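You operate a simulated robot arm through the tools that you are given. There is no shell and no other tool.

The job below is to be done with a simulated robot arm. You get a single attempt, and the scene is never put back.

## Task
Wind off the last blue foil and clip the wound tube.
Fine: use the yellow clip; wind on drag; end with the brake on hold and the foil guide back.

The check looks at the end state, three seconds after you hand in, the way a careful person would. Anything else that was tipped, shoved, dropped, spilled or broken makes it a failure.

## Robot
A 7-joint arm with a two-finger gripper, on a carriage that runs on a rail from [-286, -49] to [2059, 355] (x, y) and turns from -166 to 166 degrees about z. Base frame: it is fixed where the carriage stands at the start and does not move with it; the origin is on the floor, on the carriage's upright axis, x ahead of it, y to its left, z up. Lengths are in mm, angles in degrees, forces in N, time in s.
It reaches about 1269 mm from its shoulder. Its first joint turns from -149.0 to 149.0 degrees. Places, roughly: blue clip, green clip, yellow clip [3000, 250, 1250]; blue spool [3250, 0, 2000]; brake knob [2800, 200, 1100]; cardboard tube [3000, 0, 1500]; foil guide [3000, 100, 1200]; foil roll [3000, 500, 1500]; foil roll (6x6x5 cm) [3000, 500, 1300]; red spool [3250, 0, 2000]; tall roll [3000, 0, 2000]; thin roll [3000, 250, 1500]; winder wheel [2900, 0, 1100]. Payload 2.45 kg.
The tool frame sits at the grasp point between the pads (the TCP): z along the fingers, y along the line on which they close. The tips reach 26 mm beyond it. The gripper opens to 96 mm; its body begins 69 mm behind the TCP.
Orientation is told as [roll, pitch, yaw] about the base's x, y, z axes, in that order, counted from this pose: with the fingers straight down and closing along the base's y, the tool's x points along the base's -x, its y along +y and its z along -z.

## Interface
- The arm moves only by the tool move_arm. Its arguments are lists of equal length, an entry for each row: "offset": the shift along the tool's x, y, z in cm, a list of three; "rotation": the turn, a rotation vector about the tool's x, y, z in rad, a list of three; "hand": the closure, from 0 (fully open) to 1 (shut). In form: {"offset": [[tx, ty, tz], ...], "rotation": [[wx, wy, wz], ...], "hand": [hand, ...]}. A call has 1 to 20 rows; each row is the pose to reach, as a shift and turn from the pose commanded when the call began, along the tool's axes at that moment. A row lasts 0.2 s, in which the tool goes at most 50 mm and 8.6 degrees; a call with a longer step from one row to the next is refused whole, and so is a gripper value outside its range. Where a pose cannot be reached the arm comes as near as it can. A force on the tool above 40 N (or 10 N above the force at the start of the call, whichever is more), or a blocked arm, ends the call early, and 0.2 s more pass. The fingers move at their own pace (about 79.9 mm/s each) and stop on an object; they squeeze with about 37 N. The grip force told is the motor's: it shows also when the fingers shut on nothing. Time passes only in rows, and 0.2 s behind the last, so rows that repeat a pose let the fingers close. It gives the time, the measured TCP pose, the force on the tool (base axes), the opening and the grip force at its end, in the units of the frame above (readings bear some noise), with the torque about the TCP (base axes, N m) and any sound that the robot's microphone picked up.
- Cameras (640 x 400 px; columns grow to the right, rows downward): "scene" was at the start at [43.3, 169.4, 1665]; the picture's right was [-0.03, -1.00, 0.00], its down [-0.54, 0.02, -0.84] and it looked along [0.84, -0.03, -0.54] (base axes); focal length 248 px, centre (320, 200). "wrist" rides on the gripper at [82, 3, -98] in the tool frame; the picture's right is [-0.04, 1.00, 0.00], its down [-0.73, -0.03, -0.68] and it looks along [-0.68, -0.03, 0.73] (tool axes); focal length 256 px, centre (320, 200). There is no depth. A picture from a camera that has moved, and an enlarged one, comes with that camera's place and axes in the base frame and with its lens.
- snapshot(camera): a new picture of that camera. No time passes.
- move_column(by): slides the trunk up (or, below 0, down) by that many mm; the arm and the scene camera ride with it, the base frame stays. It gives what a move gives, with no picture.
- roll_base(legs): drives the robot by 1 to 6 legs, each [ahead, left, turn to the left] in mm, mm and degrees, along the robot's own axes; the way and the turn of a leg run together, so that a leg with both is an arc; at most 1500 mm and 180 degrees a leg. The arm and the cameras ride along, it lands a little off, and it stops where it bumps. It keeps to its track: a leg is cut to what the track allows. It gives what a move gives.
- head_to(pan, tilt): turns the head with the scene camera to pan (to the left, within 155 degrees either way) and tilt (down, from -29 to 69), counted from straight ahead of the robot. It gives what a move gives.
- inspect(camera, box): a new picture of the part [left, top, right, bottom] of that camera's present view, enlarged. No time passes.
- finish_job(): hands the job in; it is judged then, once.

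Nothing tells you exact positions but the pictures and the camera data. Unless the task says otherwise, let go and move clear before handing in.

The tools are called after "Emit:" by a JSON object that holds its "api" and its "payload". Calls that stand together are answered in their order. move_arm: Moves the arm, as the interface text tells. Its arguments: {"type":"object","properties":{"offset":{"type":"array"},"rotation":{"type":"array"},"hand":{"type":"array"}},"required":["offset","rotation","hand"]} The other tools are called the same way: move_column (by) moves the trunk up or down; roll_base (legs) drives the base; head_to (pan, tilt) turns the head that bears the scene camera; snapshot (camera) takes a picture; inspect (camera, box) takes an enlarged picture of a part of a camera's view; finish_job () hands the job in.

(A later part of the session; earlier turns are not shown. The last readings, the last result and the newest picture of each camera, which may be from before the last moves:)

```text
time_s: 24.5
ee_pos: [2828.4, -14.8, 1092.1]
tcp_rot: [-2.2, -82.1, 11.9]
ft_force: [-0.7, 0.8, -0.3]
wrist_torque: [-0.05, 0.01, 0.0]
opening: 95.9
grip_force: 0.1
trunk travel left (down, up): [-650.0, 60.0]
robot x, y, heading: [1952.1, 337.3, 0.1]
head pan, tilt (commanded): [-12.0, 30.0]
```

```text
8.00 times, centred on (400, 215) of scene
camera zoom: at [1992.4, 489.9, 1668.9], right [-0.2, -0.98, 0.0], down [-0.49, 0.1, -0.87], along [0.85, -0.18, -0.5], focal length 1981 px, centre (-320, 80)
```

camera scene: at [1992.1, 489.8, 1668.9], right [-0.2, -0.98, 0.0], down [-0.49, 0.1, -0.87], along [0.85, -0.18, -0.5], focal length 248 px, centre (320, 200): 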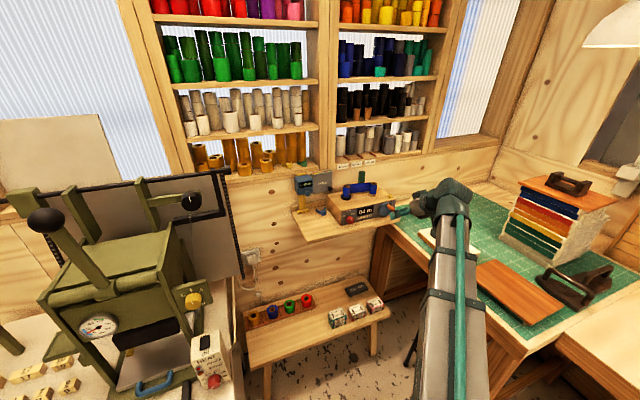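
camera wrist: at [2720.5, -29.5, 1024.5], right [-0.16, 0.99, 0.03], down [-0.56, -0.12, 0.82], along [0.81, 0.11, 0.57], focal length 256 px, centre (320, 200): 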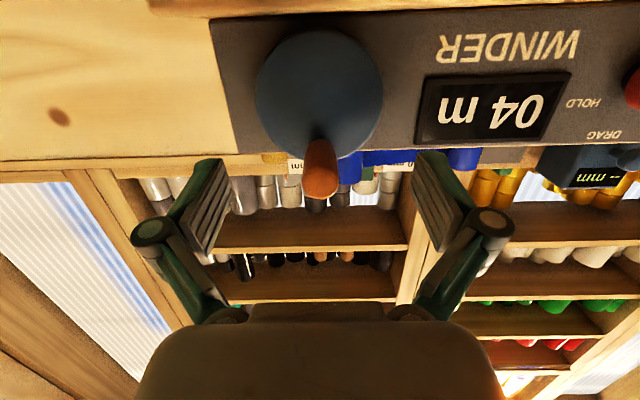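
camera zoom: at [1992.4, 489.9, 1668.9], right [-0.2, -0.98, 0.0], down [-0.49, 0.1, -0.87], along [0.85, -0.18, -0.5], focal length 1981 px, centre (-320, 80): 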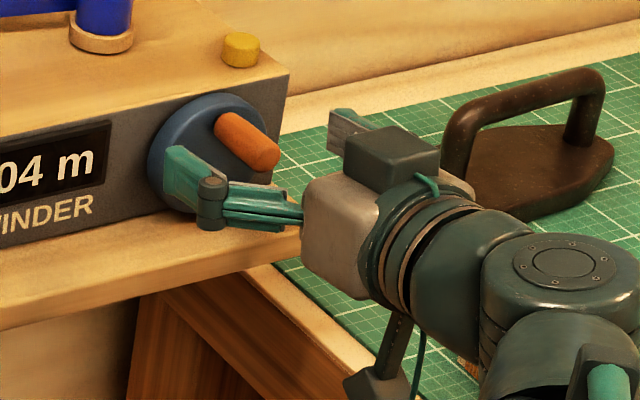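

Emit:
{"api": "move_arm", "payload": {"offset": [[0.25, 0, 0], [0.25, 0, 0], [0.25, 0, 0], [0.25, 0, 0], [0.25, 0, 0]], "rotation": [[0, 0, 0], [0, 0, 0], [0, 0, 0], [0, 0, 0], [0, 0, 0]], "hand": [0.5, 0.75, 1, 1, 1]}}

Emit:
{"api": "snapshot", "payload": {"camera": "wrist"}}

Emit:
{"api": "inspect", "payload": {"camera": "scene", "box": [360, 190, 440, 240]}}

```text
time_s: 25.7
ee_pos: [2828.5, -16.7, 1089.0]
tcp_rot: [-2.4, -82.0, 12.0]
ft_force: [-0.2, -0.2, -1.2]
wrist_torque: [0.01, -0.05, 0.01]
opening: 18.1
grip_force: 43.6
trunk travel left (down, up): [-650.0, 60.0]
robot x, y, heading: [1949.6, 334.5, 0.3]
head pan, tilt (commanded): [-12.0, 30.0]
```

```text
taken
camera wrist: at [2719.2, -29.5, 1021.6], right [-0.16, 0.99, 0.03], down [-0.56, -0.12, 0.82], along [0.81, 0.11, 0.57], focal length 256 px, centre (320, 200)
```

wrist: 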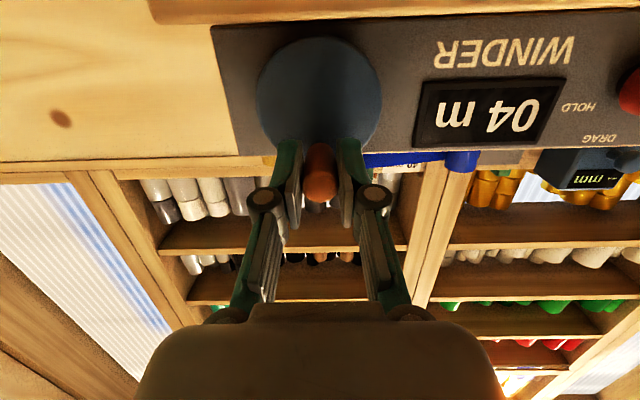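

```text
8.00 times, centred on (400, 215) of scene
camera zoom: at [1992.3, 489.8, 1668.9], right [-0.2, -0.98, 0.0], down [-0.49, 0.1, -0.87], along [0.85, -0.18, -0.5], focal length 1981 px, centre (-320, 80)
```

zoom: 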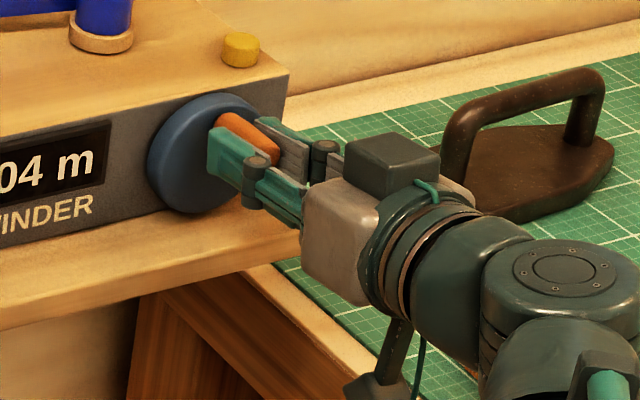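

The handle is gripped (18 mm). I'll try a quarter turn clockwise and watch the display and forces.

Emit:
{"api": "move_arm", "payload": {"offset": [[0.116, -0.74, 0.016], [0.453, -1.41, 0.064], [0.98, -1.94, 0.138], [1.64, -2.28, 0.231], [2.38, -2.4, 0.334]], "rotation": [[0, 0, 0], [0, 0, 0], [0, 0, 0], [0, 0, 0], [0, 0, 0]], "hand": [1, 1, 1, 1, 1]}}

Emit:
{"api": "snapshot", "payload": {"camera": "wrist"}}

Emit:
{"api": "inspect", "payload": {"camera": "scene", "box": [330, 165, 430, 235]}}

```text
time_s: 26.9
ee_pos: [2833.5, -40.8, 1060.7]
tcp_rot: [-1.9, -81.9, 11.5]
ft_force: [13.7, -9.4, -0.5]
wrist_torque: [0.08, -0.56, -0.27]
opening: 18.4
grip_force: 43.0
trunk travel left (down, up): [-650.0, 60.0]
robot x, y, heading: [1949.1, 334.5, 0.0]
head pan, tilt (commanded): [-12.0, 30.0]
```

```text
taken
camera wrist: at [2723.4, -54.8, 995.5], right [-0.16, 0.99, 0.04], down [-0.56, -0.12, 0.82], along [0.81, 0.11, 0.57], focal length 256 px, centre (320, 200)
```

wrist: 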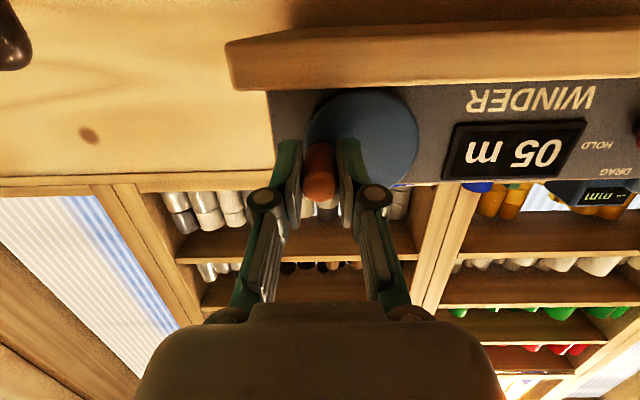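

```text
5.71 times, centred on (380, 200) of scene
camera zoom: at [1994.1, 488.5, 1668.8], right [-0.2, -0.98, 0.0], down [-0.49, 0.1, -0.87], along [0.85, -0.18, -0.5], focal length 1415 px, centre (-23, 200)
```

zoom: 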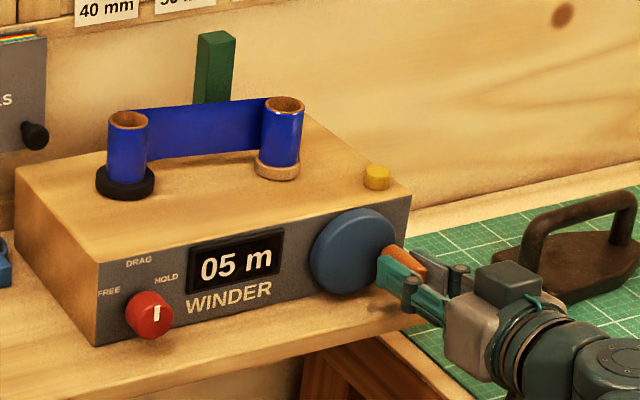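

The counter went up to 05 m, so clockwise winds on. I'll carefully go through the bottom of the circle first, watching clearance to the shelf.

Emit:
{"api": "move_arm", "payload": {"offset": [[0.734, 0.117, 0.103], [1.397, 0.458, 0.196], [1.922, 0.989, 0.27], [2.26, 1.658, 0.318], [2.376, 2.4, 0.334]], "rotation": [[0, 0, 0], [0, 0, 0], [0, 0, 0], [0, 0, 0], [0, 0, 0]], "hand": [1, 1, 1, 1, 1]}}

Emit:
{"api": "snapshot", "payload": {"camera": "wrist"}}

Emit:
{"api": "inspect", "payload": {"camera": "scene", "box": [330, 165, 430, 235]}}

```text
time_s: 28.1
ee_pos: [2828.4, -12.8, 1036.8]
tcp_rot: [-2.5, -81.7, 12.7]
ft_force: [-3.2, 0.9, -22.8]
wrist_torque: [-0.23, 1.26, 0.29]
opening: 18.6
grip_force: 43.4
trunk travel left (down, up): [-650.0, 60.0]
robot x, y, heading: [1947.0, 339.4, 0.4]
head pan, tilt (commanded): [-12.0, 30.0]
```

```text
taken
camera wrist: at [2718.5, -27.9, 970.5], right [-0.17, 0.98, 0.03], down [-0.55, -0.12, 0.82], along [0.82, 0.12, 0.57], focal length 256 px, centre (320, 200)
```

wrist: 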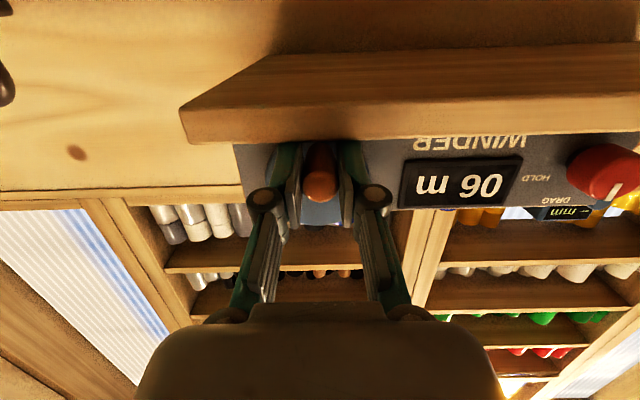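

```text
5.71 times, centred on (380, 200) of scene
camera zoom: at [1994.4, 489.4, 1668.7], right [-0.2, -0.98, 0.0], down [-0.49, 0.1, -0.87], along [0.85, -0.18, -0.5], focal length 1415 px, centre (-23, 200)
```

zoom: 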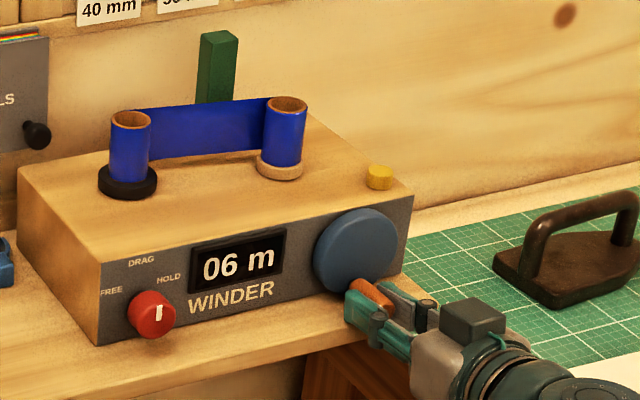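

Now 06 m after half a turn (about 1 m per quarter turn); true crank radius is nearer 27 mm. I'll continue up through the left side to the top with the corrected circle.

Emit:
{"api": "move_arm", "payload": {"offset": [[0.465, 1.03, 0.065], [0.08, 1.79, 0.011], [-0.505, 2.38, -0.071], [-1.257, 2.77, -0.177], [-2.08, 2.9, -0.292], [-2.9, 2.77, -0.407], [-3.653, 2.38, -0.513], [-4.237, 1.79, -0.595], [-4.623, 1.03, -0.649], [-4.752, 0.2, -0.667]], "rotation": [[0, 0, 0], [0, 0, 0], [0, 0, 0], [0, 0, 0], [0, 0, 0], [0, 0, 0], [0, 0, 0], [0, 0, 0], [0, 0, 0], [0, 0, 0]], "hand": [1, 1, 1, 1, 1, 1, 1, 1, 1, 1]}}

Emit:
{"api": "inspect", "payload": {"camera": "scene", "box": [330, 165, 430, 235]}}

Emit:
{"api": "snapshot", "payload": {"camera": "wrist"}}

```text
time_s: 30.3
ee_pos: [2827.3, -11.2, 1088.3]
tcp_rot: [-2.1, -82.0, 11.9]
ft_force: [-0.2, -0.9, -8.3]
wrist_torque: [-0.11, 0.68, 0.16]
opening: 18.4
grip_force: 43.8
trunk travel left (down, up): [-650.0, 60.0]
robot x, y, heading: [1947.8, 338.5, 0.3]
head pan, tilt (commanded): [-12.0, 30.0]
```

```text
5.71 times, centred on (380, 200) of scene
camera zoom: at [1993.2, 489.3, 1668.9], right [-0.2, -0.98, 0.0], down [-0.49, 0.1, -0.87], along [0.85, -0.18, -0.5], focal length 1415 px, centre (-23, 200)
```

zoom: 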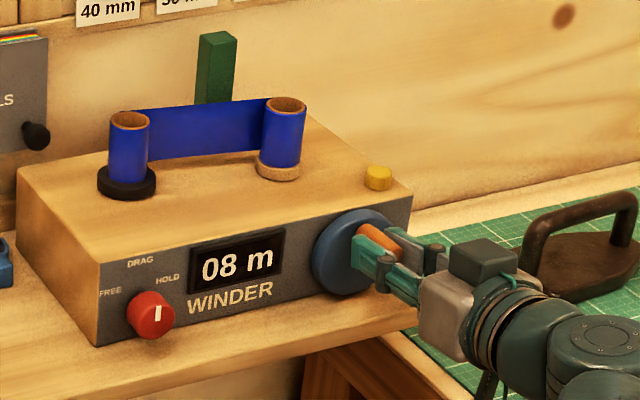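

```text
taken
camera wrist: at [2718.4, -26.6, 1021.7], right [-0.17, 0.99, 0.03], down [-0.56, -0.12, 0.82], along [0.81, 0.12, 0.57], focal length 256 px, centre (320, 200)
```

wrist: 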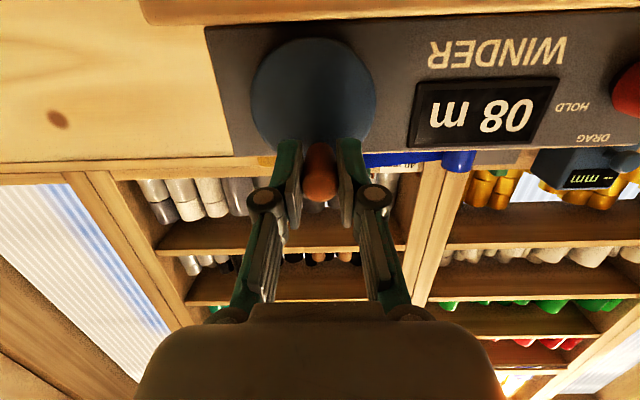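

One full turn gives +4 m and forces are low; the guide hasn't moved. I'll do a full clockwise turn.

Emit:
{"api": "move_arm", "payload": {"offset": [[0.131, -0.834, 0.018], [0.511, -1.587, 0.072], [1.102, -2.184, 0.155], [1.847, -2.568, 0.259], [2.673, -2.7, 0.375], [3.499, -2.568, 0.491], [4.244, -2.184, 0.596], [4.835, -1.587, 0.679], [5.215, -0.834, 0.732], [5.346, 0, 0.751], [5.215, 0.834, 0.732], [4.835, 1.587, 0.679], [4.244, 2.184, 0.596], [3.499, 2.568, 0.491], [2.673, 2.7, 0.375], [1.847, 2.568, 0.259], [1.102, 2.184, 0.155], [0.511, 1.587, 0.072], [0.131, 0.834, 0.018], [0, 0, 0]], "rotation": [[0, 0, 0], [0, 0, 0], [0, 0, 0], [0, 0, 0], [0, 0, 0], [0, 0, 0], [0, 0, 0], [0, 0, 0], [0, 0, 0], [0, 0, 0], [0, 0, 0], [0, 0, 0], [0, 0, 0], [0, 0, 0], [0, 0, 0], [0, 0, 0], [0, 0, 0], [0, 0, 0], [0, 0, 0], [0, 0, 0]], "hand": [1, 1, 1, 1, 1, 1, 1, 1, 1, 1, 1, 1, 1, 1, 1, 1, 1, 1, 1, 1]}}

Emit:
{"api": "inspect", "payload": {"camera": "scene", "box": [330, 165, 430, 235]}}

Emit:
{"api": "inspect", "payload": {"camera": "wrist", "box": [230, 20, 390, 220]}}

```text
time_s: 34.5
ee_pos: [2828.0, -12.3, 1086.8]
tcp_rot: [-1.9, -81.8, 11.8]
ft_force: [2.0, -0.5, -9.1]
wrist_torque: [-0.1, 0.66, 0.14]
opening: 18.3
grip_force: 43.7
trunk travel left (down, up): [-650.0, 60.0]
robot x, y, heading: [1951.9, 337.6, 0.5]
head pan, tilt (commanded): [-12.0, 30.0]
```

```text
5.71 times, centred on (380, 200) of scene
camera zoom: at [1993.4, 489.3, 1668.9], right [-0.2, -0.98, 0.0], down [-0.49, 0.1, -0.87], along [0.85, -0.18, -0.5], focal length 1415 px, centre (-23, 200)
```

zoom: 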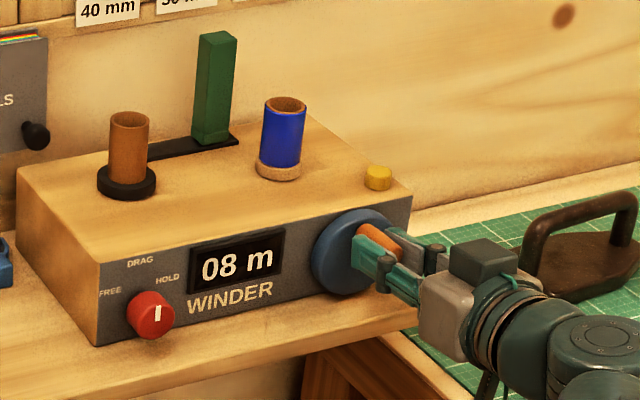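

```text
2.00 times, centred on (310, 120) of wrist
camera zoom: at [2718.1, -26.7, 1021.6], right [-0.17, 0.99, 0.03], down [-0.56, -0.12, 0.82], along [0.81, 0.12, 0.57], focal length 512 px, centre (340, 360)
```

zoom: 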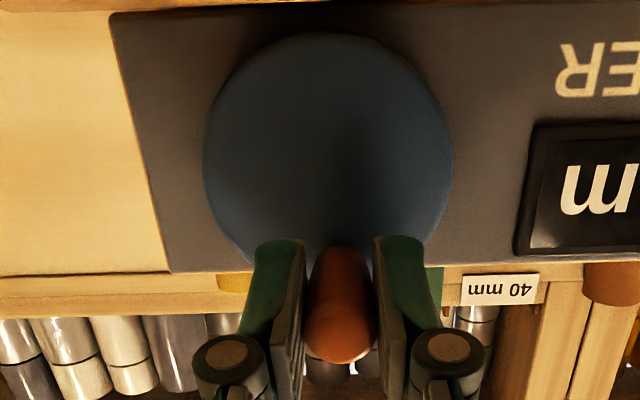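

All the blue foil is now on the take-up tube: the supply core is bare and the counter stopped at 08 m. With the foil gone I'll inspect the guide and its rail more closely.

Emit:
{"api": "inspect", "payload": {"camera": "scene", "box": [352, 168, 380, 196]}}

Emit:
{"api": "inspect", "payload": {"camera": "scene", "box": [345, 180, 405, 215]}}

```text
14.29 times, centred on (366, 182) of scene
camera zoom: at [1993.4, 489.3, 1668.9], right [-0.2, -0.98, 0.0], down [-0.49, 0.1, -0.87], along [0.85, -0.18, -0.5], focal length 3538 px, centre (-337, 457)
```

zoom: 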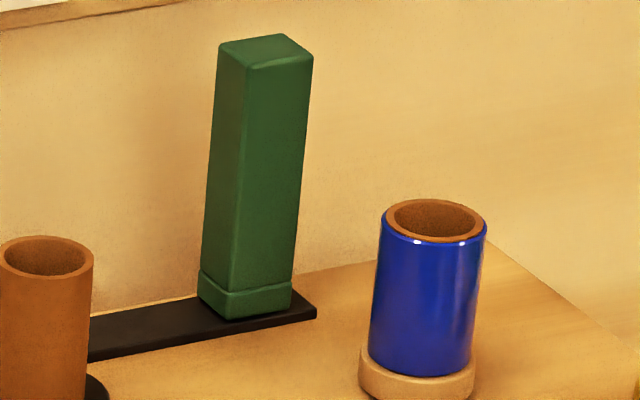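

```text
10.67 times, centred on (375, 198) of scene
camera zoom: at [1993.4, 489.3, 1668.9], right [-0.2, -0.98, 0.0], down [-0.49, 0.1, -0.87], along [0.85, -0.18, -0.5], focal length 2642 px, centre (-267, 227)
```

zoom: 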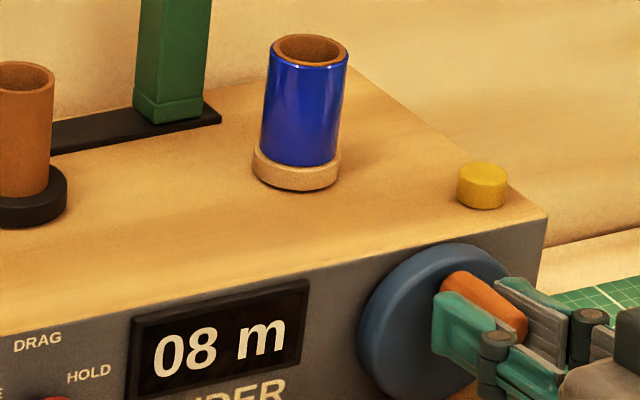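

The guide's foot rides on a left–right rail and is still at the take-up end. Now I'll release the crank handle and back off.

Emit:
{"api": "move_arm", "payload": {"offset": [[0, 0, 0], [0, 0, 0], [0, 0, 0], [0.28, 0, -2.0], [0.7, 0, -5.0], [1.1, 0, -8.0], [1.1, 0, -8.0]], "rotation": [[0, 0, 0], [0, 0, 0], [0, 0, 0], [0, 0, 0], [0, 0, 0], [0, 0, 0], [0, 0, 0]], "hand": [0.5, 0.3, 0.3, 0.3, 0.3, 0.3, 0.3]}}

Emit:
{"api": "snapshot", "payload": {"camera": "wrist"}}

```text
time_s: 36.1
ee_pos: [2747.0, -25.9, 1089.4]
tcp_rot: [-2.2, -82.0, 11.9]
ft_force: [0.8, -0.6, -0.3]
wrist_torque: [0.03, 0.01, 0.03]
opening: 67.3
grip_force: 0.1
trunk travel left (down, up): [-650.0, 60.0]
robot x, y, heading: [1948.3, 336.3, 0.1]
head pan, tilt (commanded): [-12.0, 30.0]
```

```text
taken
camera wrist: at [2637.8, -40.7, 1022.6], right [-0.16, 0.99, 0.03], down [-0.56, -0.12, 0.82], along [0.81, 0.12, 0.57], focal length 256 px, centre (320, 200)
```

wrist: 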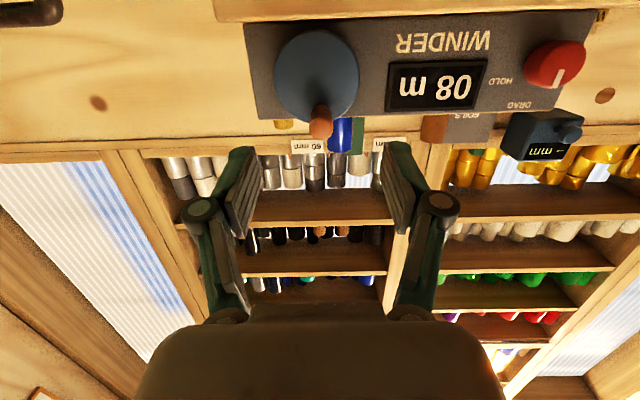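

Emit:
{"api": "move_arm", "payload": {"offset": [[0.7, 3.7, 0.7], [1.4, 7.4, 1.4], [2.1, 11.1, 2.1], [2.8, 14.8, 2.8], [3.54, 18.4, 3.5], [3.54, 18.4, 3.5]], "rotation": [[0, 0, 0], [0, 0, 0], [0, 0, 0], [0, 0, 0], [0, 0, 0], [0, 0, 0]], "hand": [0.3, 0.3, 0.3, 0.3, 0.3, 0.3]}}

Emit:
{"api": "snapshot", "payload": {"camera": "wrist"}}

Emit:
{"api": "inspect", "payload": {"camera": "wrist", "box": [240, 60, 400, 200]}}

```text
time_s: 37.5
ee_pos: [2746.6, 160.7, 1048.4]
tcp_rot: [-2.2, -82.0, 11.7]
ft_force: [-1.4, -0.7, 0.3]
wrist_torque: [-0.01, -0.02, 0.02]
opening: 67.1
grip_force: 0.0
trunk travel left (down, up): [-650.0, 60.0]
robot x, y, heading: [1951.1, 337.8, 0.2]
head pan, tilt (commanded): [-12.0, 30.0]
```

```text
taken
camera wrist: at [2638.1, 146.6, 981.8], right [-0.16, 0.99, 0.03], down [-0.56, -0.12, 0.82], along [0.81, 0.11, 0.57], focal length 256 px, centre (320, 200)
```

wrist: 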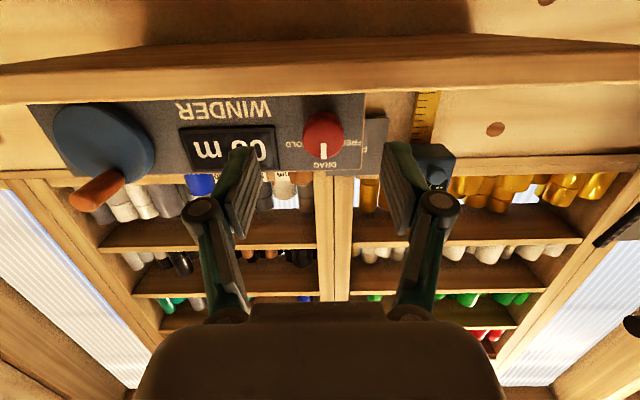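

```text
2.86 times, centred on (320, 130) of wrist
camera zoom: at [2638.1, 146.6, 981.8], right [-0.16, 0.99, 0.03], down [-0.56, -0.12, 0.82], along [0.81, 0.11, 0.57], focal length 731 px, centre (320, 400)
```

zoom: 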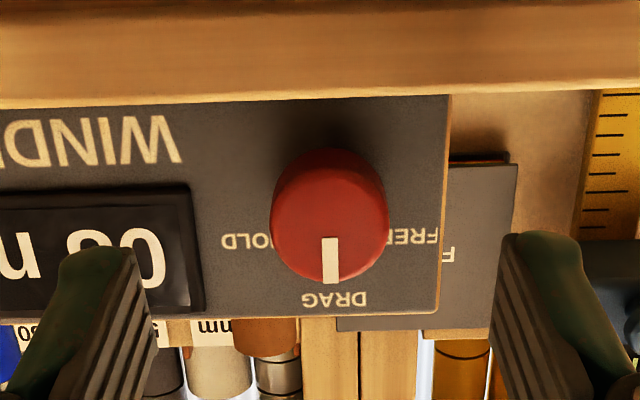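

The knob face is about 8 cm ahead and ~1 cm above the TCP. I'll level the gripper, advance with open fingers around the knob, and check.

Emit:
{"api": "move_arm", "payload": {"offset": [[-1.0, 0.1, 1.5], [-1.97, 0.2, 3.2], [-1.97, 0.2, 5.4], [-1.97, 0.2, 7.6], [-1.97, 0.2, 7.6]], "rotation": [[0, -0.07, 0], [0, -0.14, 0], [0, -0.14, 0], [0, -0.14, 0], [0, -0.14, 0]], "hand": [0.3, 0.3, 0.3, 0.3, 0.3]}}

Emit:
{"api": "snapshot", "payload": {"camera": "wrist"}}

Emit:
{"api": "inspect", "payload": {"camera": "scene", "box": [310, 180, 410, 250]}}

```text
time_s: 38.7
ee_pos: [2823.4, 174.4, 1055.8]
tcp_rot: [-97.8, -89.7, 107.5]
ft_force: [-0.2, 0.3, -0.6]
wrist_torque: [-0.06, -0.01, -0.02]
opening: 67.4
grip_force: 0.0
trunk travel left (down, up): [-650.0, 60.0]
robot x, y, heading: [1953.2, 338.4, 0.1]
head pan, tilt (commanded): [-12.0, 30.0]
```

```text
taken
camera wrist: at [2724.8, 161.9, 975.2], right [-0.17, 0.99, 0.03], down [-0.67, -0.14, 0.73], along [0.73, 0.1, 0.68], focal length 256 px, centre (320, 200)
```

wrist: 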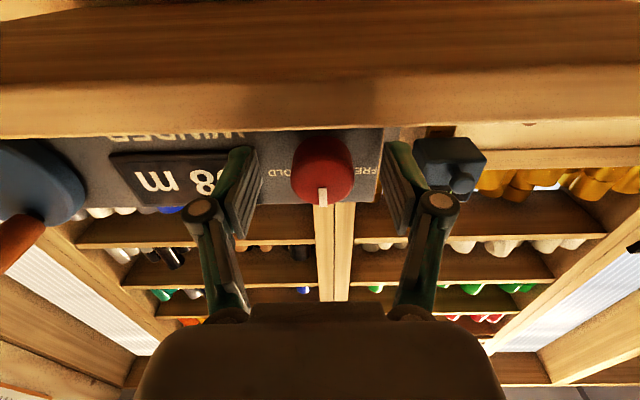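

```text
5.71 times, centred on (360, 215) of scene
camera zoom: at [1992.1, 489.8, 1668.9], right [-0.2, -0.98, 0.0], down [-0.49, 0.1, -0.87], along [0.85, -0.18, -0.5], focal length 1415 px, centre (91, 114)
```

zoom: 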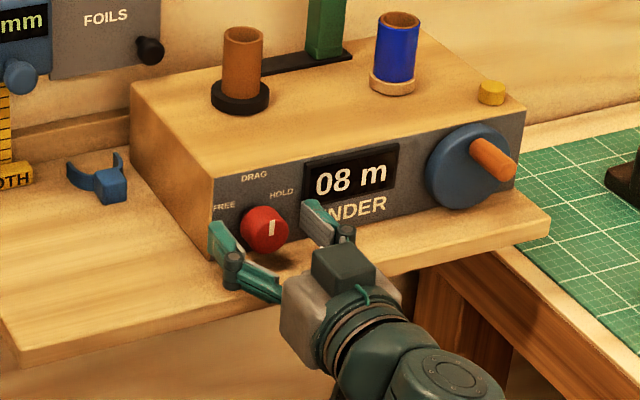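

The knob is centred between the fingers. I'll close on it and turn it clockwise about 55° to HOLD.

Emit:
{"api": "move_arm", "payload": {"offset": [[0, 0, 0], [0, 0, 0], [0, 0, 0], [0, 0, 0]], "rotation": [[0, 0, 0], [0, 0, 0], [0, 0, 0], [0, 0, 0]], "hand": [0.6, 1, 1, 1]}}

Emit:
{"api": "move_arm", "payload": {"offset": [[0, 0, 0], [0, 0, 0], [0, 0, 0], [0, 0, 0], [0, 0, 0], [0, 0, 0], [0, 0, 0]], "rotation": [[0, 0, 0.13], [0, 0, 0.26], [0, 0, 0.39], [0, 0, 0.52], [0, 0, 0.65], [0, 0, 0.78], [0, 0, 0.9]], "hand": [1, 1, 1, 1, 1, 1, 1]}}

Emit:
{"api": "inspect", "payload": {"camera": "scene", "box": [310, 180, 410, 250]}}

Emit:
{"api": "snapshot", "payload": {"camera": "wrist"}}

```text
time_s: 39.7
ee_pos: [2823.4, 176.5, 1055.8]
tcp_rot: [-97.9, -89.6, 107.7]
ft_force: [-3.7, 6.6, -1.7]
wrist_torque: [0.01, -0.17, 0.2]
opening: 31.9
grip_force: 45.5
trunk travel left (down, up): [-650.0, 60.0]
robot x, y, heading: [1949.1, 339.7, 0.3]
head pan, tilt (commanded): [-12.0, 30.0]
```

```text
time_s: 41.3
ee_pos: [2822.4, 174.8, 1055.4]
tcp_rot: [89.9, -38.6, -80.2]
ft_force: [3.9, 2.9, 0.2]
wrist_torque: [0.0, 0.24, 0.42]
opening: 31.8
grip_force: 44.9
trunk travel left (down, up): [-650.0, 60.0]
robot x, y, heading: [1948.3, 335.1, 0.5]
head pan, tilt (commanded): [-12.0, 30.0]
```

```text
5.71 times, centred on (360, 215) of scene
camera zoom: at [1992.8, 490.2, 1668.8], right [-0.2, -0.98, 0.0], down [-0.49, 0.1, -0.87], along [0.85, -0.18, -0.5], focal length 1415 px, centre (91, 114)
```

zoom: 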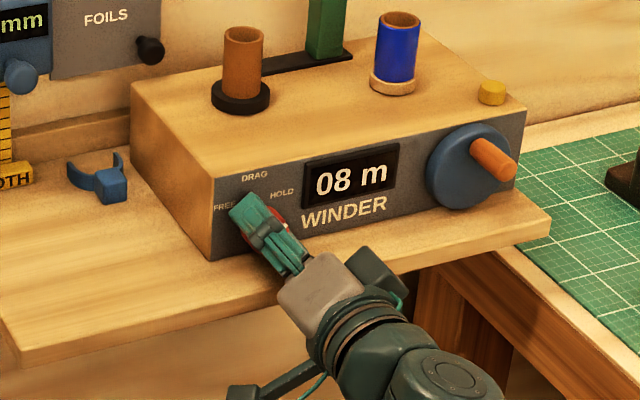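

```text
taken
camera wrist: at [2713.9, 224.8, 1008.5], right [-0.1, 0.58, 0.81], down [-0.57, -0.7, 0.43], along [0.82, -0.42, 0.4], focal length 256 px, centre (320, 200)
```

wrist: 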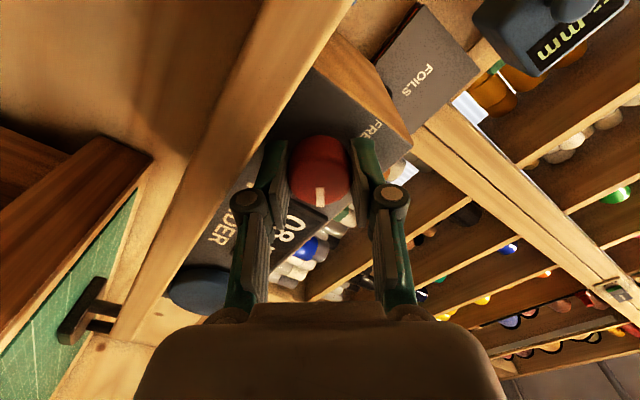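

Emit:
{"api": "move_arm", "payload": {"offset": [[0, 0, 0], [0, 0, 0], [0, 0, -2.5], [0, 0, -5], [0, 0, -7.5]], "rotation": [[0, 0, 0], [0, 0, 0], [0, 0, 0], [0, 0, 0], [0, 0, 0]], "hand": [0.5, 0.3, 0.3, 0.3, 0.3]}}

Emit:
{"api": "inspect", "payload": {"camera": "scene", "box": [328, 198, 356, 228]}}

Emit:
{"api": "snapshot", "payload": {"camera": "wrist"}}

```text
time_s: 42.5
ee_pos: [2748.6, 163.1, 1057.4]
tcp_rot: [90.0, -38.7, -80.3]
ft_force: [0.2, -0.9, 0.2]
wrist_torque: [-0.02, -0.01, 0.0]
opening: 67.1
grip_force: 0.1
trunk travel left (down, up): [-650.0, 60.0]
robot x, y, heading: [1951.7, 338.1, -0.1]
head pan, tilt (commanded): [-12.0, 30.0]
```

```text
13.33 times, centred on (342, 213) of scene
camera zoom: at [1992.0, 489.8, 1668.8], right [-0.2, -0.98, 0.0], down [-0.49, 0.1, -0.87], along [0.85, -0.18, -0.5], focal length 3302 px, centre (27, 27)
```

zoom: 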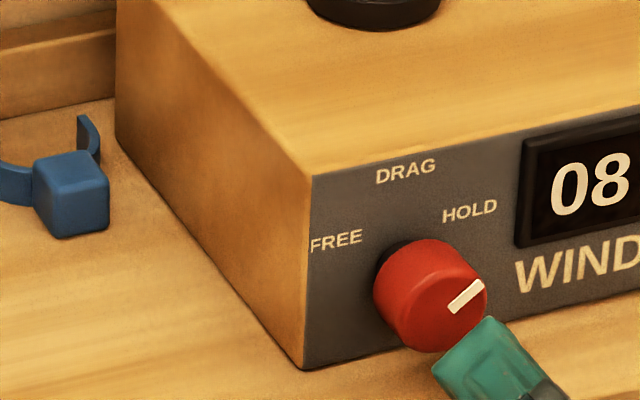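

```text
taken
camera wrist: at [2637.8, 212.7, 1008.6], right [-0.1, 0.59, 0.8], down [-0.57, -0.7, 0.44], along [0.82, -0.41, 0.4], focal length 256 px, centre (320, 200)
```

wrist: 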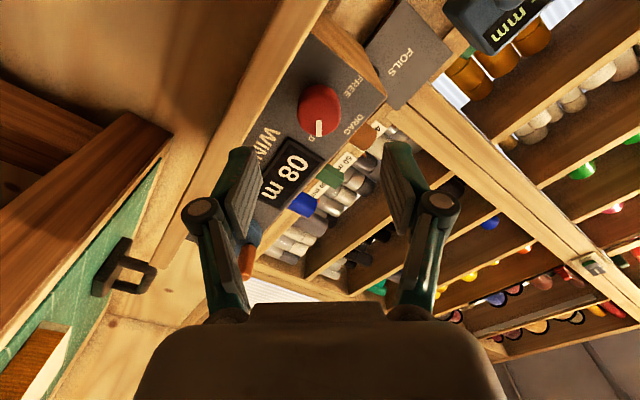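

The knob turned without slipping and now points right of vertical toward HOLD. I'll re-level the wrist and get a head-on picture to check the angle against the HOLD label.

Emit:
{"api": "move_arm", "payload": {"offset": [[0, 0, -1.0], [0, 0, -2.0], [0, 0, -3.0], [0, 0, -4], [0, 0, -4.5], [0, 0, -5], [0, 0, -5]], "rotation": [[0, 0, -0.13], [0, 0, -0.26], [0, 0, -0.39], [0, 0, -0.52], [0, 0, -0.65], [0, 0, -0.78], [0, 0, -0.9]], "hand": [0.3, 0.2, 0.1, 0, 0, 0, 0]}}

Emit:
{"api": "move_arm", "payload": {"offset": [[0.1, 0, 0], [0.3, 0, 0], [0.5, 0, 0], [0.7, 0, 0], [0.9, 0, 0], [1.0, 0, 0]], "rotation": [[0, 0.13, 0], [0, 0.26, 0], [0, 0.39, 0], [0, 0.52, 0], [0, 0.65, 0], [0, 0.785, 0]], "hand": [0, 0, 0, 0, 0, 0]}}

Emit:
{"api": "snapshot", "payload": {"camera": "wrist"}}

Emit:
{"api": "inspect", "payload": {"camera": "wrist", "box": [260, 140, 380, 240]}}

```text
time_s: 44.1
ee_pos: [2700.0, 154.0, 1056.6]
tcp_rot: [-94.1, -89.4, 103.8]
ft_force: [0.4, -0.5, 0.8]
wrist_torque: [0.01, -0.03, -0.02]
opening: 95.9
grip_force: 0.1
trunk travel left (down, up): [-650.0, 60.0]
robot x, y, heading: [1948.1, 332.0, 0.3]
head pan, tilt (commanded): [-12.0, 30.0]
```

```text
time_s: 45.5
ee_pos: [2699.7, 155.3, 1046.0]
tcp_rot: [-0.5, -44.9, 10.0]
ft_force: [-0.2, -0.1, -0.5]
wrist_torque: [-0.01, -0.01, 0.02]
opening: 96.0
grip_force: 0.1
trunk travel left (down, up): [-650.0, 60.0]
robot x, y, heading: [1947.7, 337.9, -0.2]
head pan, tilt (commanded): [-12.0, 30.0]
```

```text
taken
camera wrist: at [2572.3, 137.5, 1059.4], right [-0.14, 0.99, 0.02], down [0.04, -0.02, 1.0], along [0.99, 0.14, -0.04], focal length 256 px, centre (320, 200)
```

wrist: 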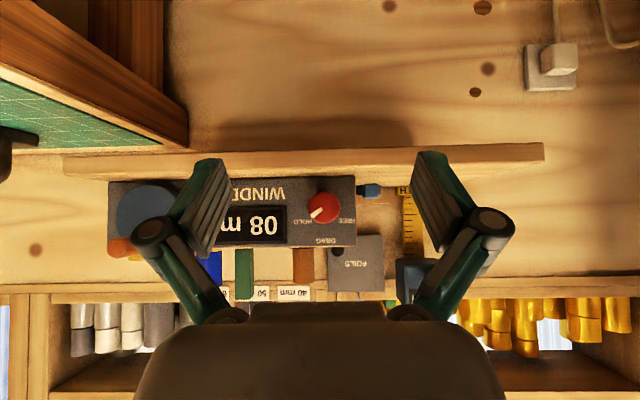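

```text
4.00 times, centred on (320, 190) of wrist
camera zoom: at [2572.3, 137.5, 1059.4], right [-0.14, 0.99, 0.02], down [0.04, -0.02, 1.0], along [0.99, 0.14, -0.04], focal length 1024 px, centre (320, 240)
```

zoom: 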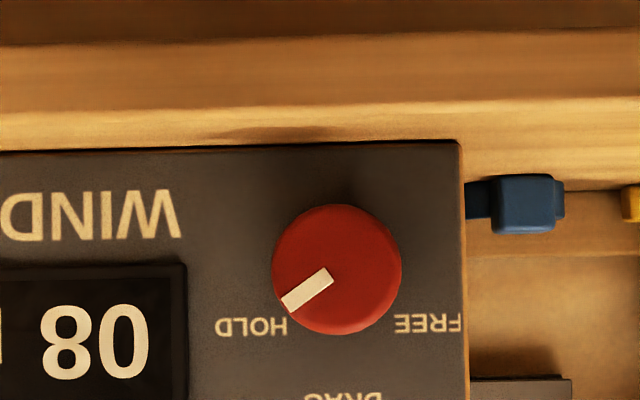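

Head-on, the pointer lines up with HOLD. Next is the foil guide; I'll measure guide, tubes and shelf in this level view.

Emit:
{"api": "inspect", "payload": {"camera": "wrist", "box": [190, 230, 350, 310]}}

Emit:
{"api": "inspect", "payload": {"camera": "scene", "box": [335, 160, 415, 220]}}

```text
4.00 times, centred on (270, 270) of wrist
camera zoom: at [2572.3, 137.5, 1059.4], right [-0.14, 0.99, 0.02], down [0.04, -0.02, 1.0], along [0.99, 0.14, -0.04], focal length 1024 px, centre (520, -80)
```

zoom: 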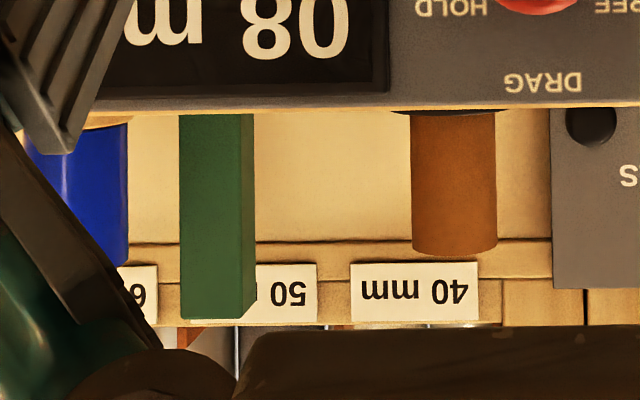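

```text
6.67 times, centred on (375, 190) of scene
camera zoom: at [1992.4, 489.9, 1668.8], right [-0.2, -0.98, 0.0], down [-0.49, 0.1, -0.87], along [0.85, -0.18, -0.5], focal length 1651 px, centre (-47, 267)
```

zoom: 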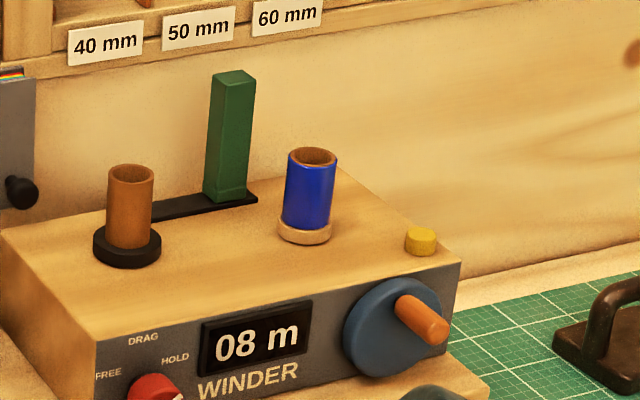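

The guide post top is near z≈1195, about 30 cm ahead and to the right. I'll rise over the winder at z≈1250 and look at the guide from closer.

Emit:
{"api": "move_arm", "payload": {"offset": [[-2.55, -2.3, -2.25], [-5.1, -4.7, -4.5], [-7.65, -7, -6.75], [-10.2, -9.3, -9], [-12.8, -11.7, -11.3], [-15.3, -14, -13.5], [-18.1, -14, -10.7], [-20.9, -14, -7.9], [-23.7, -14, -5.1], [-26.6, -14, -2.2], [-29.5, -14, 0.6]], "rotation": [[0, 0, 0], [0, 0, 0], [0, 0, 0], [0, 0, 0], [0, 0, 0], [0, 0, 0], [0, 0, 0], [0, 0, 0], [0, 0, 0], [0, 0, 0], [0, 0, 0]], "hand": [0, 0, 0, 0, 0, 0.1, 0.2, 0.3, 0.35, 0.4, 0.4]}}

Emit:
{"api": "snapshot", "payload": {"camera": "wrist"}}

Emit:
{"api": "inspect", "payload": {"camera": "scene", "box": [310, 140, 440, 230]}}

```text
time_s: 47.9
ee_pos: [2933.7, 54.0, 1250.1]
tcp_rot: [-0.4, -44.9, 10.1]
ft_force: [-0.3, -0.3, 0.5]
wrist_torque: [0.02, 0.0, 0.02]
opening: 57.5
grip_force: 0.1
trunk travel left (down, up): [-650.0, 60.0]
robot x, y, heading: [1948.6, 335.4, 0.1]
head pan, tilt (commanded): [-12.0, 30.0]
```

```text
taken
camera wrist: at [2806.7, 36.7, 1262.6], right [-0.14, 0.99, 0.02], down [0.04, -0.02, 1.0], along [0.99, 0.14, -0.04], focal length 256 px, centre (320, 200)
```

wrist: 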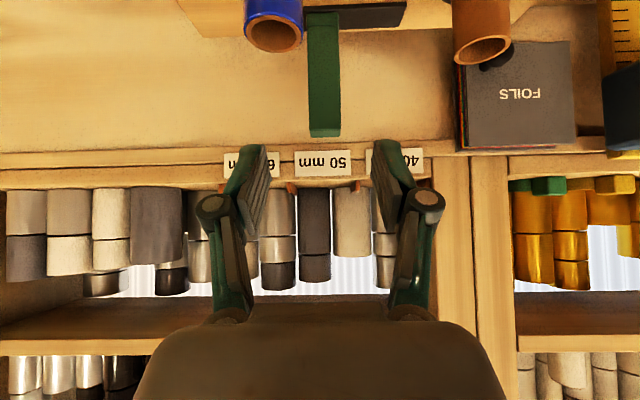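

```text
4.44 times, centred on (375, 185) of scene
camera zoom: at [1992.9, 489.8, 1668.8], right [-0.2, -0.98, 0.0], down [-0.49, 0.1, -0.87], along [0.85, -0.18, -0.5], focal length 1101 px, centre (76, 267)
```

zoom: 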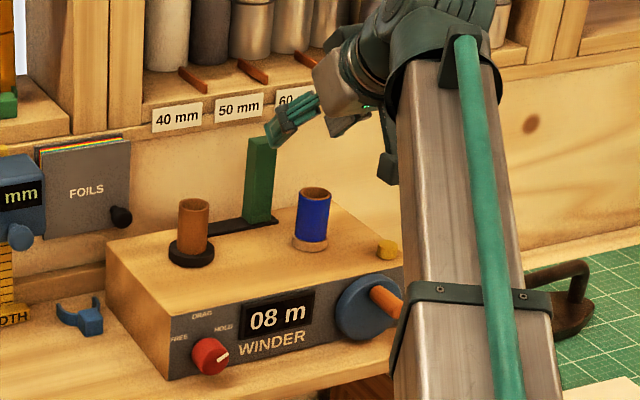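

Emit:
{"api": "inspect", "payload": {"camera": "wrist", "box": [288, 100, 358, 150]}}

Emit:
{"api": "inspect", "payload": {"camera": "wrist", "box": [230, 0, 520, 160]}}

```text
8.00 times, centred on (323, 125) of wrist
camera zoom: at [2806.7, 36.7, 1262.6], right [-0.14, 0.99, 0.02], down [0.04, -0.02, 1.0], along [0.99, 0.14, -0.04], focal length 2048 px, centre (296, 800)
```

zoom: 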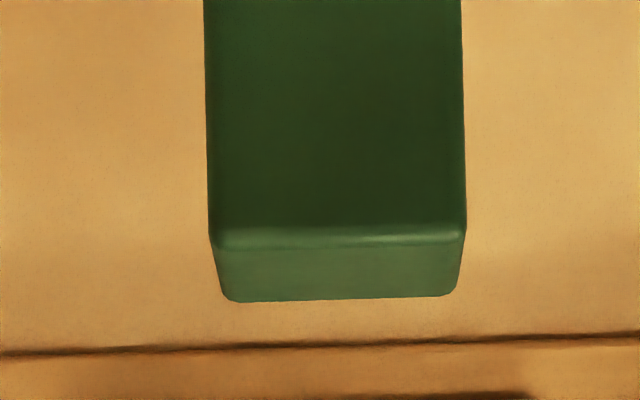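

```text
2.21 times, centred on (375, 80) of wrist
camera zoom: at [2806.7, 36.7, 1262.6], right [-0.14, 0.99, 0.02], down [0.04, -0.02, 1.0], along [0.99, 0.14, -0.04], focal length 565 px, centre (199, 465)
```

zoom: 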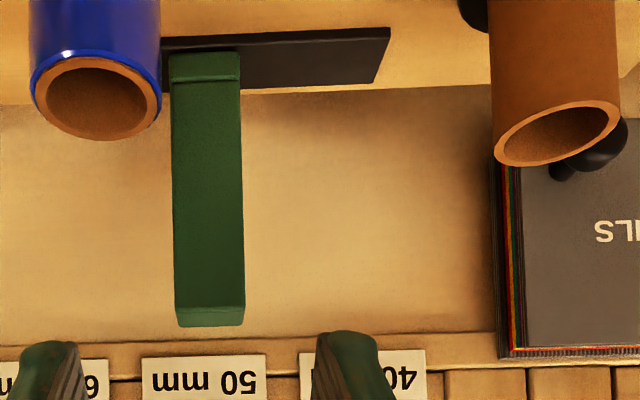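

The guide is at the right end of its rail with ~5–6 cm of free rail to its left. I'll bring the fingers diagonally down over its top.

Emit:
{"api": "move_arm", "payload": {"offset": [[-0.2, 0.3, 2.7], [-0.4, 0.3, 5.4], [-0.6, 0.3, 8.0], [-0.72, 0.3, 10.6], [-0.72, 0.3, 10.6]], "rotation": [[0, 0, 0], [0, 0, 0], [0, 0, 0], [0, 0, 0], [0, 0, 0]], "hand": [0.4, 0.4, 0.4, 0.4, 0.4]}}

Emit:
{"api": "snapshot", "payload": {"camera": "wrist"}}

Emit:
{"api": "inspect", "payload": {"camera": "scene", "box": [335, 150, 415, 215]}}

```text
time_s: 49.1
ee_pos: [3012.2, 68.5, 1182.2]
tcp_rot: [-0.5, -45.1, 10.0]
ft_force: [-0.7, -0.2, 0.4]
wrist_torque: [0.02, -0.02, -0.01]
opening: 57.5
grip_force: 0.1
trunk travel left (down, up): [-650.0, 60.0]
robot x, y, heading: [1952.6, 335.6, 0.4]
head pan, tilt (commanded): [-12.0, 30.0]
```

```text
taken
camera wrist: at [2883.3, 51.5, 1193.2], right [-0.14, 0.99, 0.02], down [0.04, -0.02, 1.0], along [0.99, 0.14, -0.04], focal length 256 px, centre (320, 200)
```

wrist: 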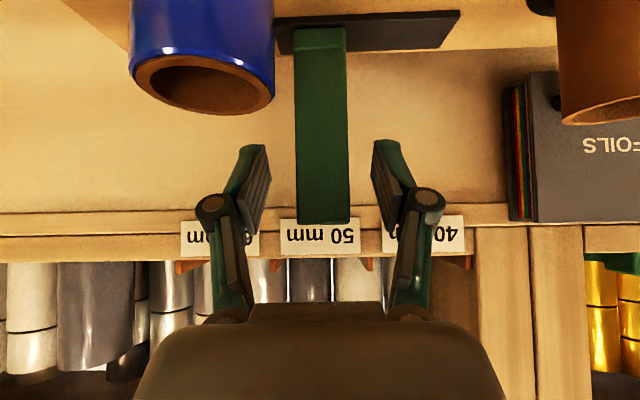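

```text
6.15 times, centred on (375, 182) of scene
camera zoom: at [1992.0, 489.9, 1668.9], right [-0.2, -0.98, 0.0], down [-0.49, 0.1, -0.87], along [0.85, -0.18, -0.5], focal length 1524 px, centre (-18, 308)
```

zoom: 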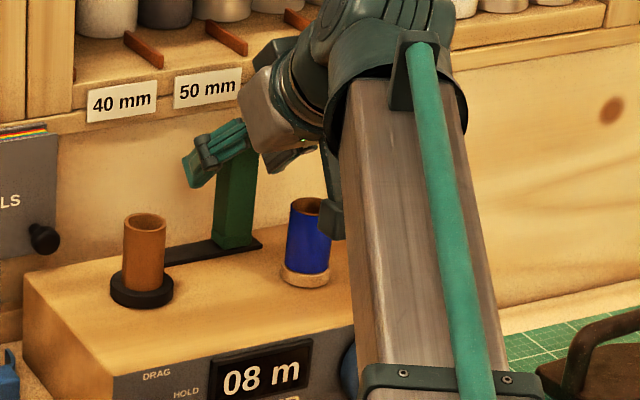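

The guide is centred between the fingers near its top. I'll close on it and then slide it left (toward the supply side) gently.

Emit:
{"api": "move_arm", "payload": {"offset": [[0, 0, 0], [0, 0, 0], [0, 0, 0]], "rotation": [[0, 0, 0], [0, 0, 0], [0, 0, 0]], "hand": [0.7, 1, 1]}}

Emit:
{"api": "move_arm", "payload": {"offset": [[0, 0.3, 0], [0, 0.6, 0], [0, 0.9, 0], [0, 1.2, 0]], "rotation": [[0, 0, 0], [0, 0, 0], [0, 0, 0], [0, 0, 0]], "hand": [1, 1, 1, 1]}}

Emit:
{"api": "snapshot", "payload": {"camera": "wrist"}}

```text
time_s: 49.9
ee_pos: [3010.3, 70.1, 1180.8]
tcp_rot: [-0.4, -44.9, 10.2]
ft_force: [-2.7, 3.4, -1.7]
wrist_torque: [0.2, 0.08, 0.06]
opening: 24.9
grip_force: 45.0
trunk travel left (down, up): [-650.0, 60.0]
robot x, y, heading: [1949.3, 335.4, 0.3]
head pan, tilt (commanded): [-12.0, 30.0]
```

```text
time_s: 50.9
ee_pos: [3009.1, 80.0, 1181.5]
tcp_rot: [-0.5, -45.0, 10.0]
ft_force: [-2.1, 0.1, -2.4]
wrist_torque: [-0.03, -0.02, -0.12]
opening: 24.9
grip_force: 45.7
trunk travel left (down, up): [-650.0, 60.0]
robot x, y, heading: [1954.1, 333.5, 0.2]
head pan, tilt (commanded): [-12.0, 30.0]
```

```text
taken
camera wrist: at [2881.4, 63.0, 1193.4], right [-0.14, 0.99, 0.02], down [0.04, -0.02, 1.0], along [0.99, 0.14, -0.04], focal length 256 px, centre (320, 200)
```

wrist: 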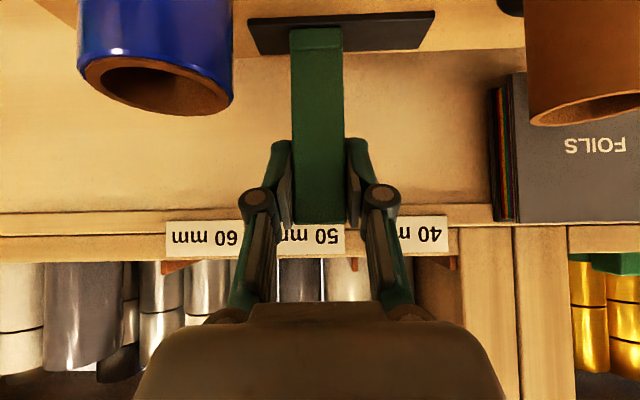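

The guide slides freely along its rail. I'll carry on left toward the far stop, watching force.

Emit:
{"api": "move_arm", "payload": {"offset": [[0, 0.4, 0], [0, 0.8, 0], [0, 1.2, 0], [0, 1.6, 0], [0, 2.0, 0], [0, 2.4, 0], [0, 2.8, 0]], "rotation": [[0, 0, 0], [0, 0, 0], [0, 0, 0], [0, 0, 0], [0, 0, 0], [0, 0, 0], [0, 0, 0]], "hand": [1, 1, 1, 1, 1, 1, 1]}}

Emit:
{"api": "snapshot", "payload": {"camera": "wrist"}}

```text
time_s: 52.5
ee_pos: [3003.8, 108.7, 1180.9]
tcp_rot: [-0.4, -44.9, 9.9]
ft_force: [-5.7, -0.9, -8.7]
wrist_torque: [0.01, 0.48, -0.08]
opening: 25.0
grip_force: 44.6
trunk travel left (down, up): [-650.0, 60.0]
robot x, y, heading: [1949.5, 335.2, -0.0]
head pan, tilt (commanded): [-12.0, 30.0]
```

```text
taken
camera wrist: at [2876.6, 91.4, 1193.7], right [-0.14, 0.99, 0.02], down [0.04, -0.02, 1.0], along [0.99, 0.14, -0.04], focal length 256 px, centre (320, 200)
```

wrist: 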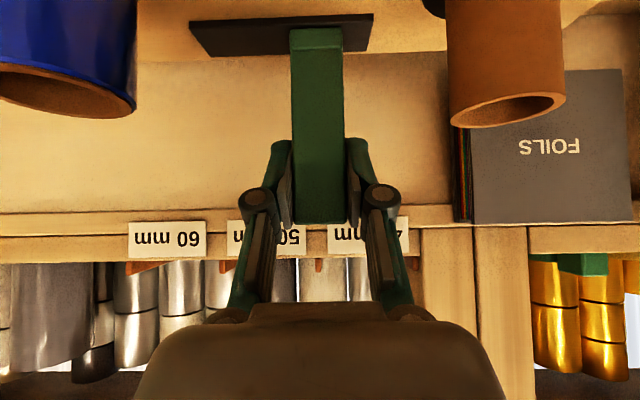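

Emit:
{"api": "move_arm", "payload": {"offset": [[0, 0.2, 0], [0, 0.4, 0], [0, 0.6, 0], [0, 0.8, 0]], "rotation": [[0, 0, 0], [0, 0, 0], [0, 0, 0], [0, 0, 0]], "hand": [1, 1, 1, 1]}}

Emit:
{"api": "snapshot", "payload": {"camera": "wrist"}}

```text
time_s: 53.5
ee_pos: [3003.1, 116.3, 1182.1]
tcp_rot: [-0.3, -45.0, 10.1]
ft_force: [-8.3, -2.0, -9.7]
wrist_torque: [-0.16, 0.85, -0.05]
opening: 25.1
grip_force: 45.0
trunk travel left (down, up): [-650.0, 60.0]
robot x, y, heading: [1951.2, 337.2, 0.3]
head pan, tilt (commanded): [-12.0, 30.0]
```

```text
taken
camera wrist: at [2875.2, 99.0, 1193.5], right [-0.14, 0.99, 0.02], down [0.04, -0.02, 1.0], along [0.99, 0.14, -0.04], focal length 256 px, centre (320, 200)
```

wrist: 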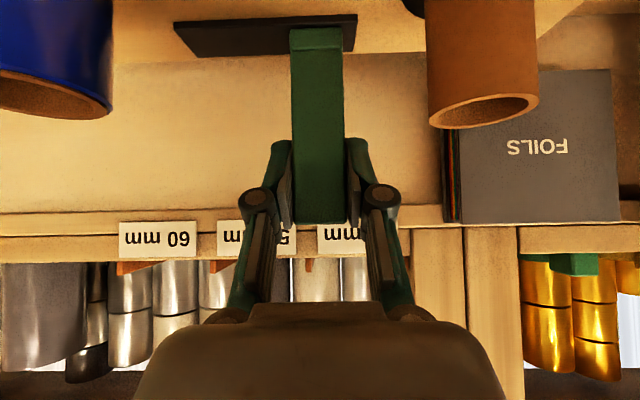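

Emit:
{"api": "move_arm", "payload": {"offset": [[0, 0.2, 0], [0, 0.4, 0], [0, 0.6, 0], [0, 0.8, 0], [0, 1.0, 0]], "rotation": [[0, 0, 0], [0, 0, 0], [0, 0, 0], [0, 0, 0], [0, 0, 0]], "hand": [1, 1, 1, 1, 1]}}

Emit:
{"api": "snapshot", "payload": {"camera": "wrist"}}

Emit:
{"api": "inspect", "payload": {"camera": "wrist", "box": [150, 0, 450, 180]}}

```text
time_s: 54.7
ee_pos: [3002.2, 121.6, 1181.3]
tcp_rot: [-0.6, -45.2, 10.0]
ft_force: [3.7, -21.2, -2.4]
wrist_torque: [-0.53, 0.76, -0.29]
opening: 25.1
grip_force: 45.0
trunk travel left (down, up): [-650.0, 60.0]
robot x, y, heading: [1948.1, 336.4, 0.3]
head pan, tilt (commanded): [-12.0, 30.0]
```

```text
taken
camera wrist: at [2874.4, 103.7, 1193.2], right [-0.14, 0.99, 0.02], down [0.04, -0.02, 1.0], along [0.99, 0.14, -0.04], focal length 256 px, centre (320, 200)
```

wrist: 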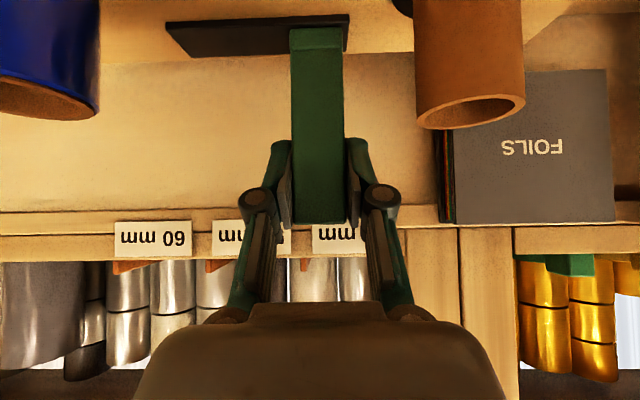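

```text
2.13 times, centred on (300, 90) of wrist
camera zoom: at [2874.4, 103.7, 1193.2], right [-0.14, 0.99, 0.02], down [0.04, -0.02, 1.0], along [0.99, 0.14, -0.04], focal length 546 px, centre (363, 435)
```

zoom: 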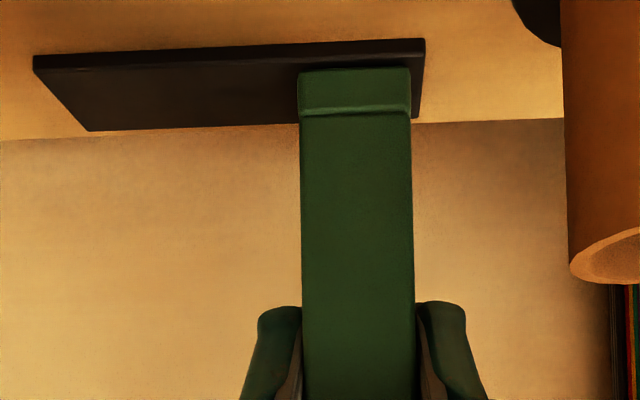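

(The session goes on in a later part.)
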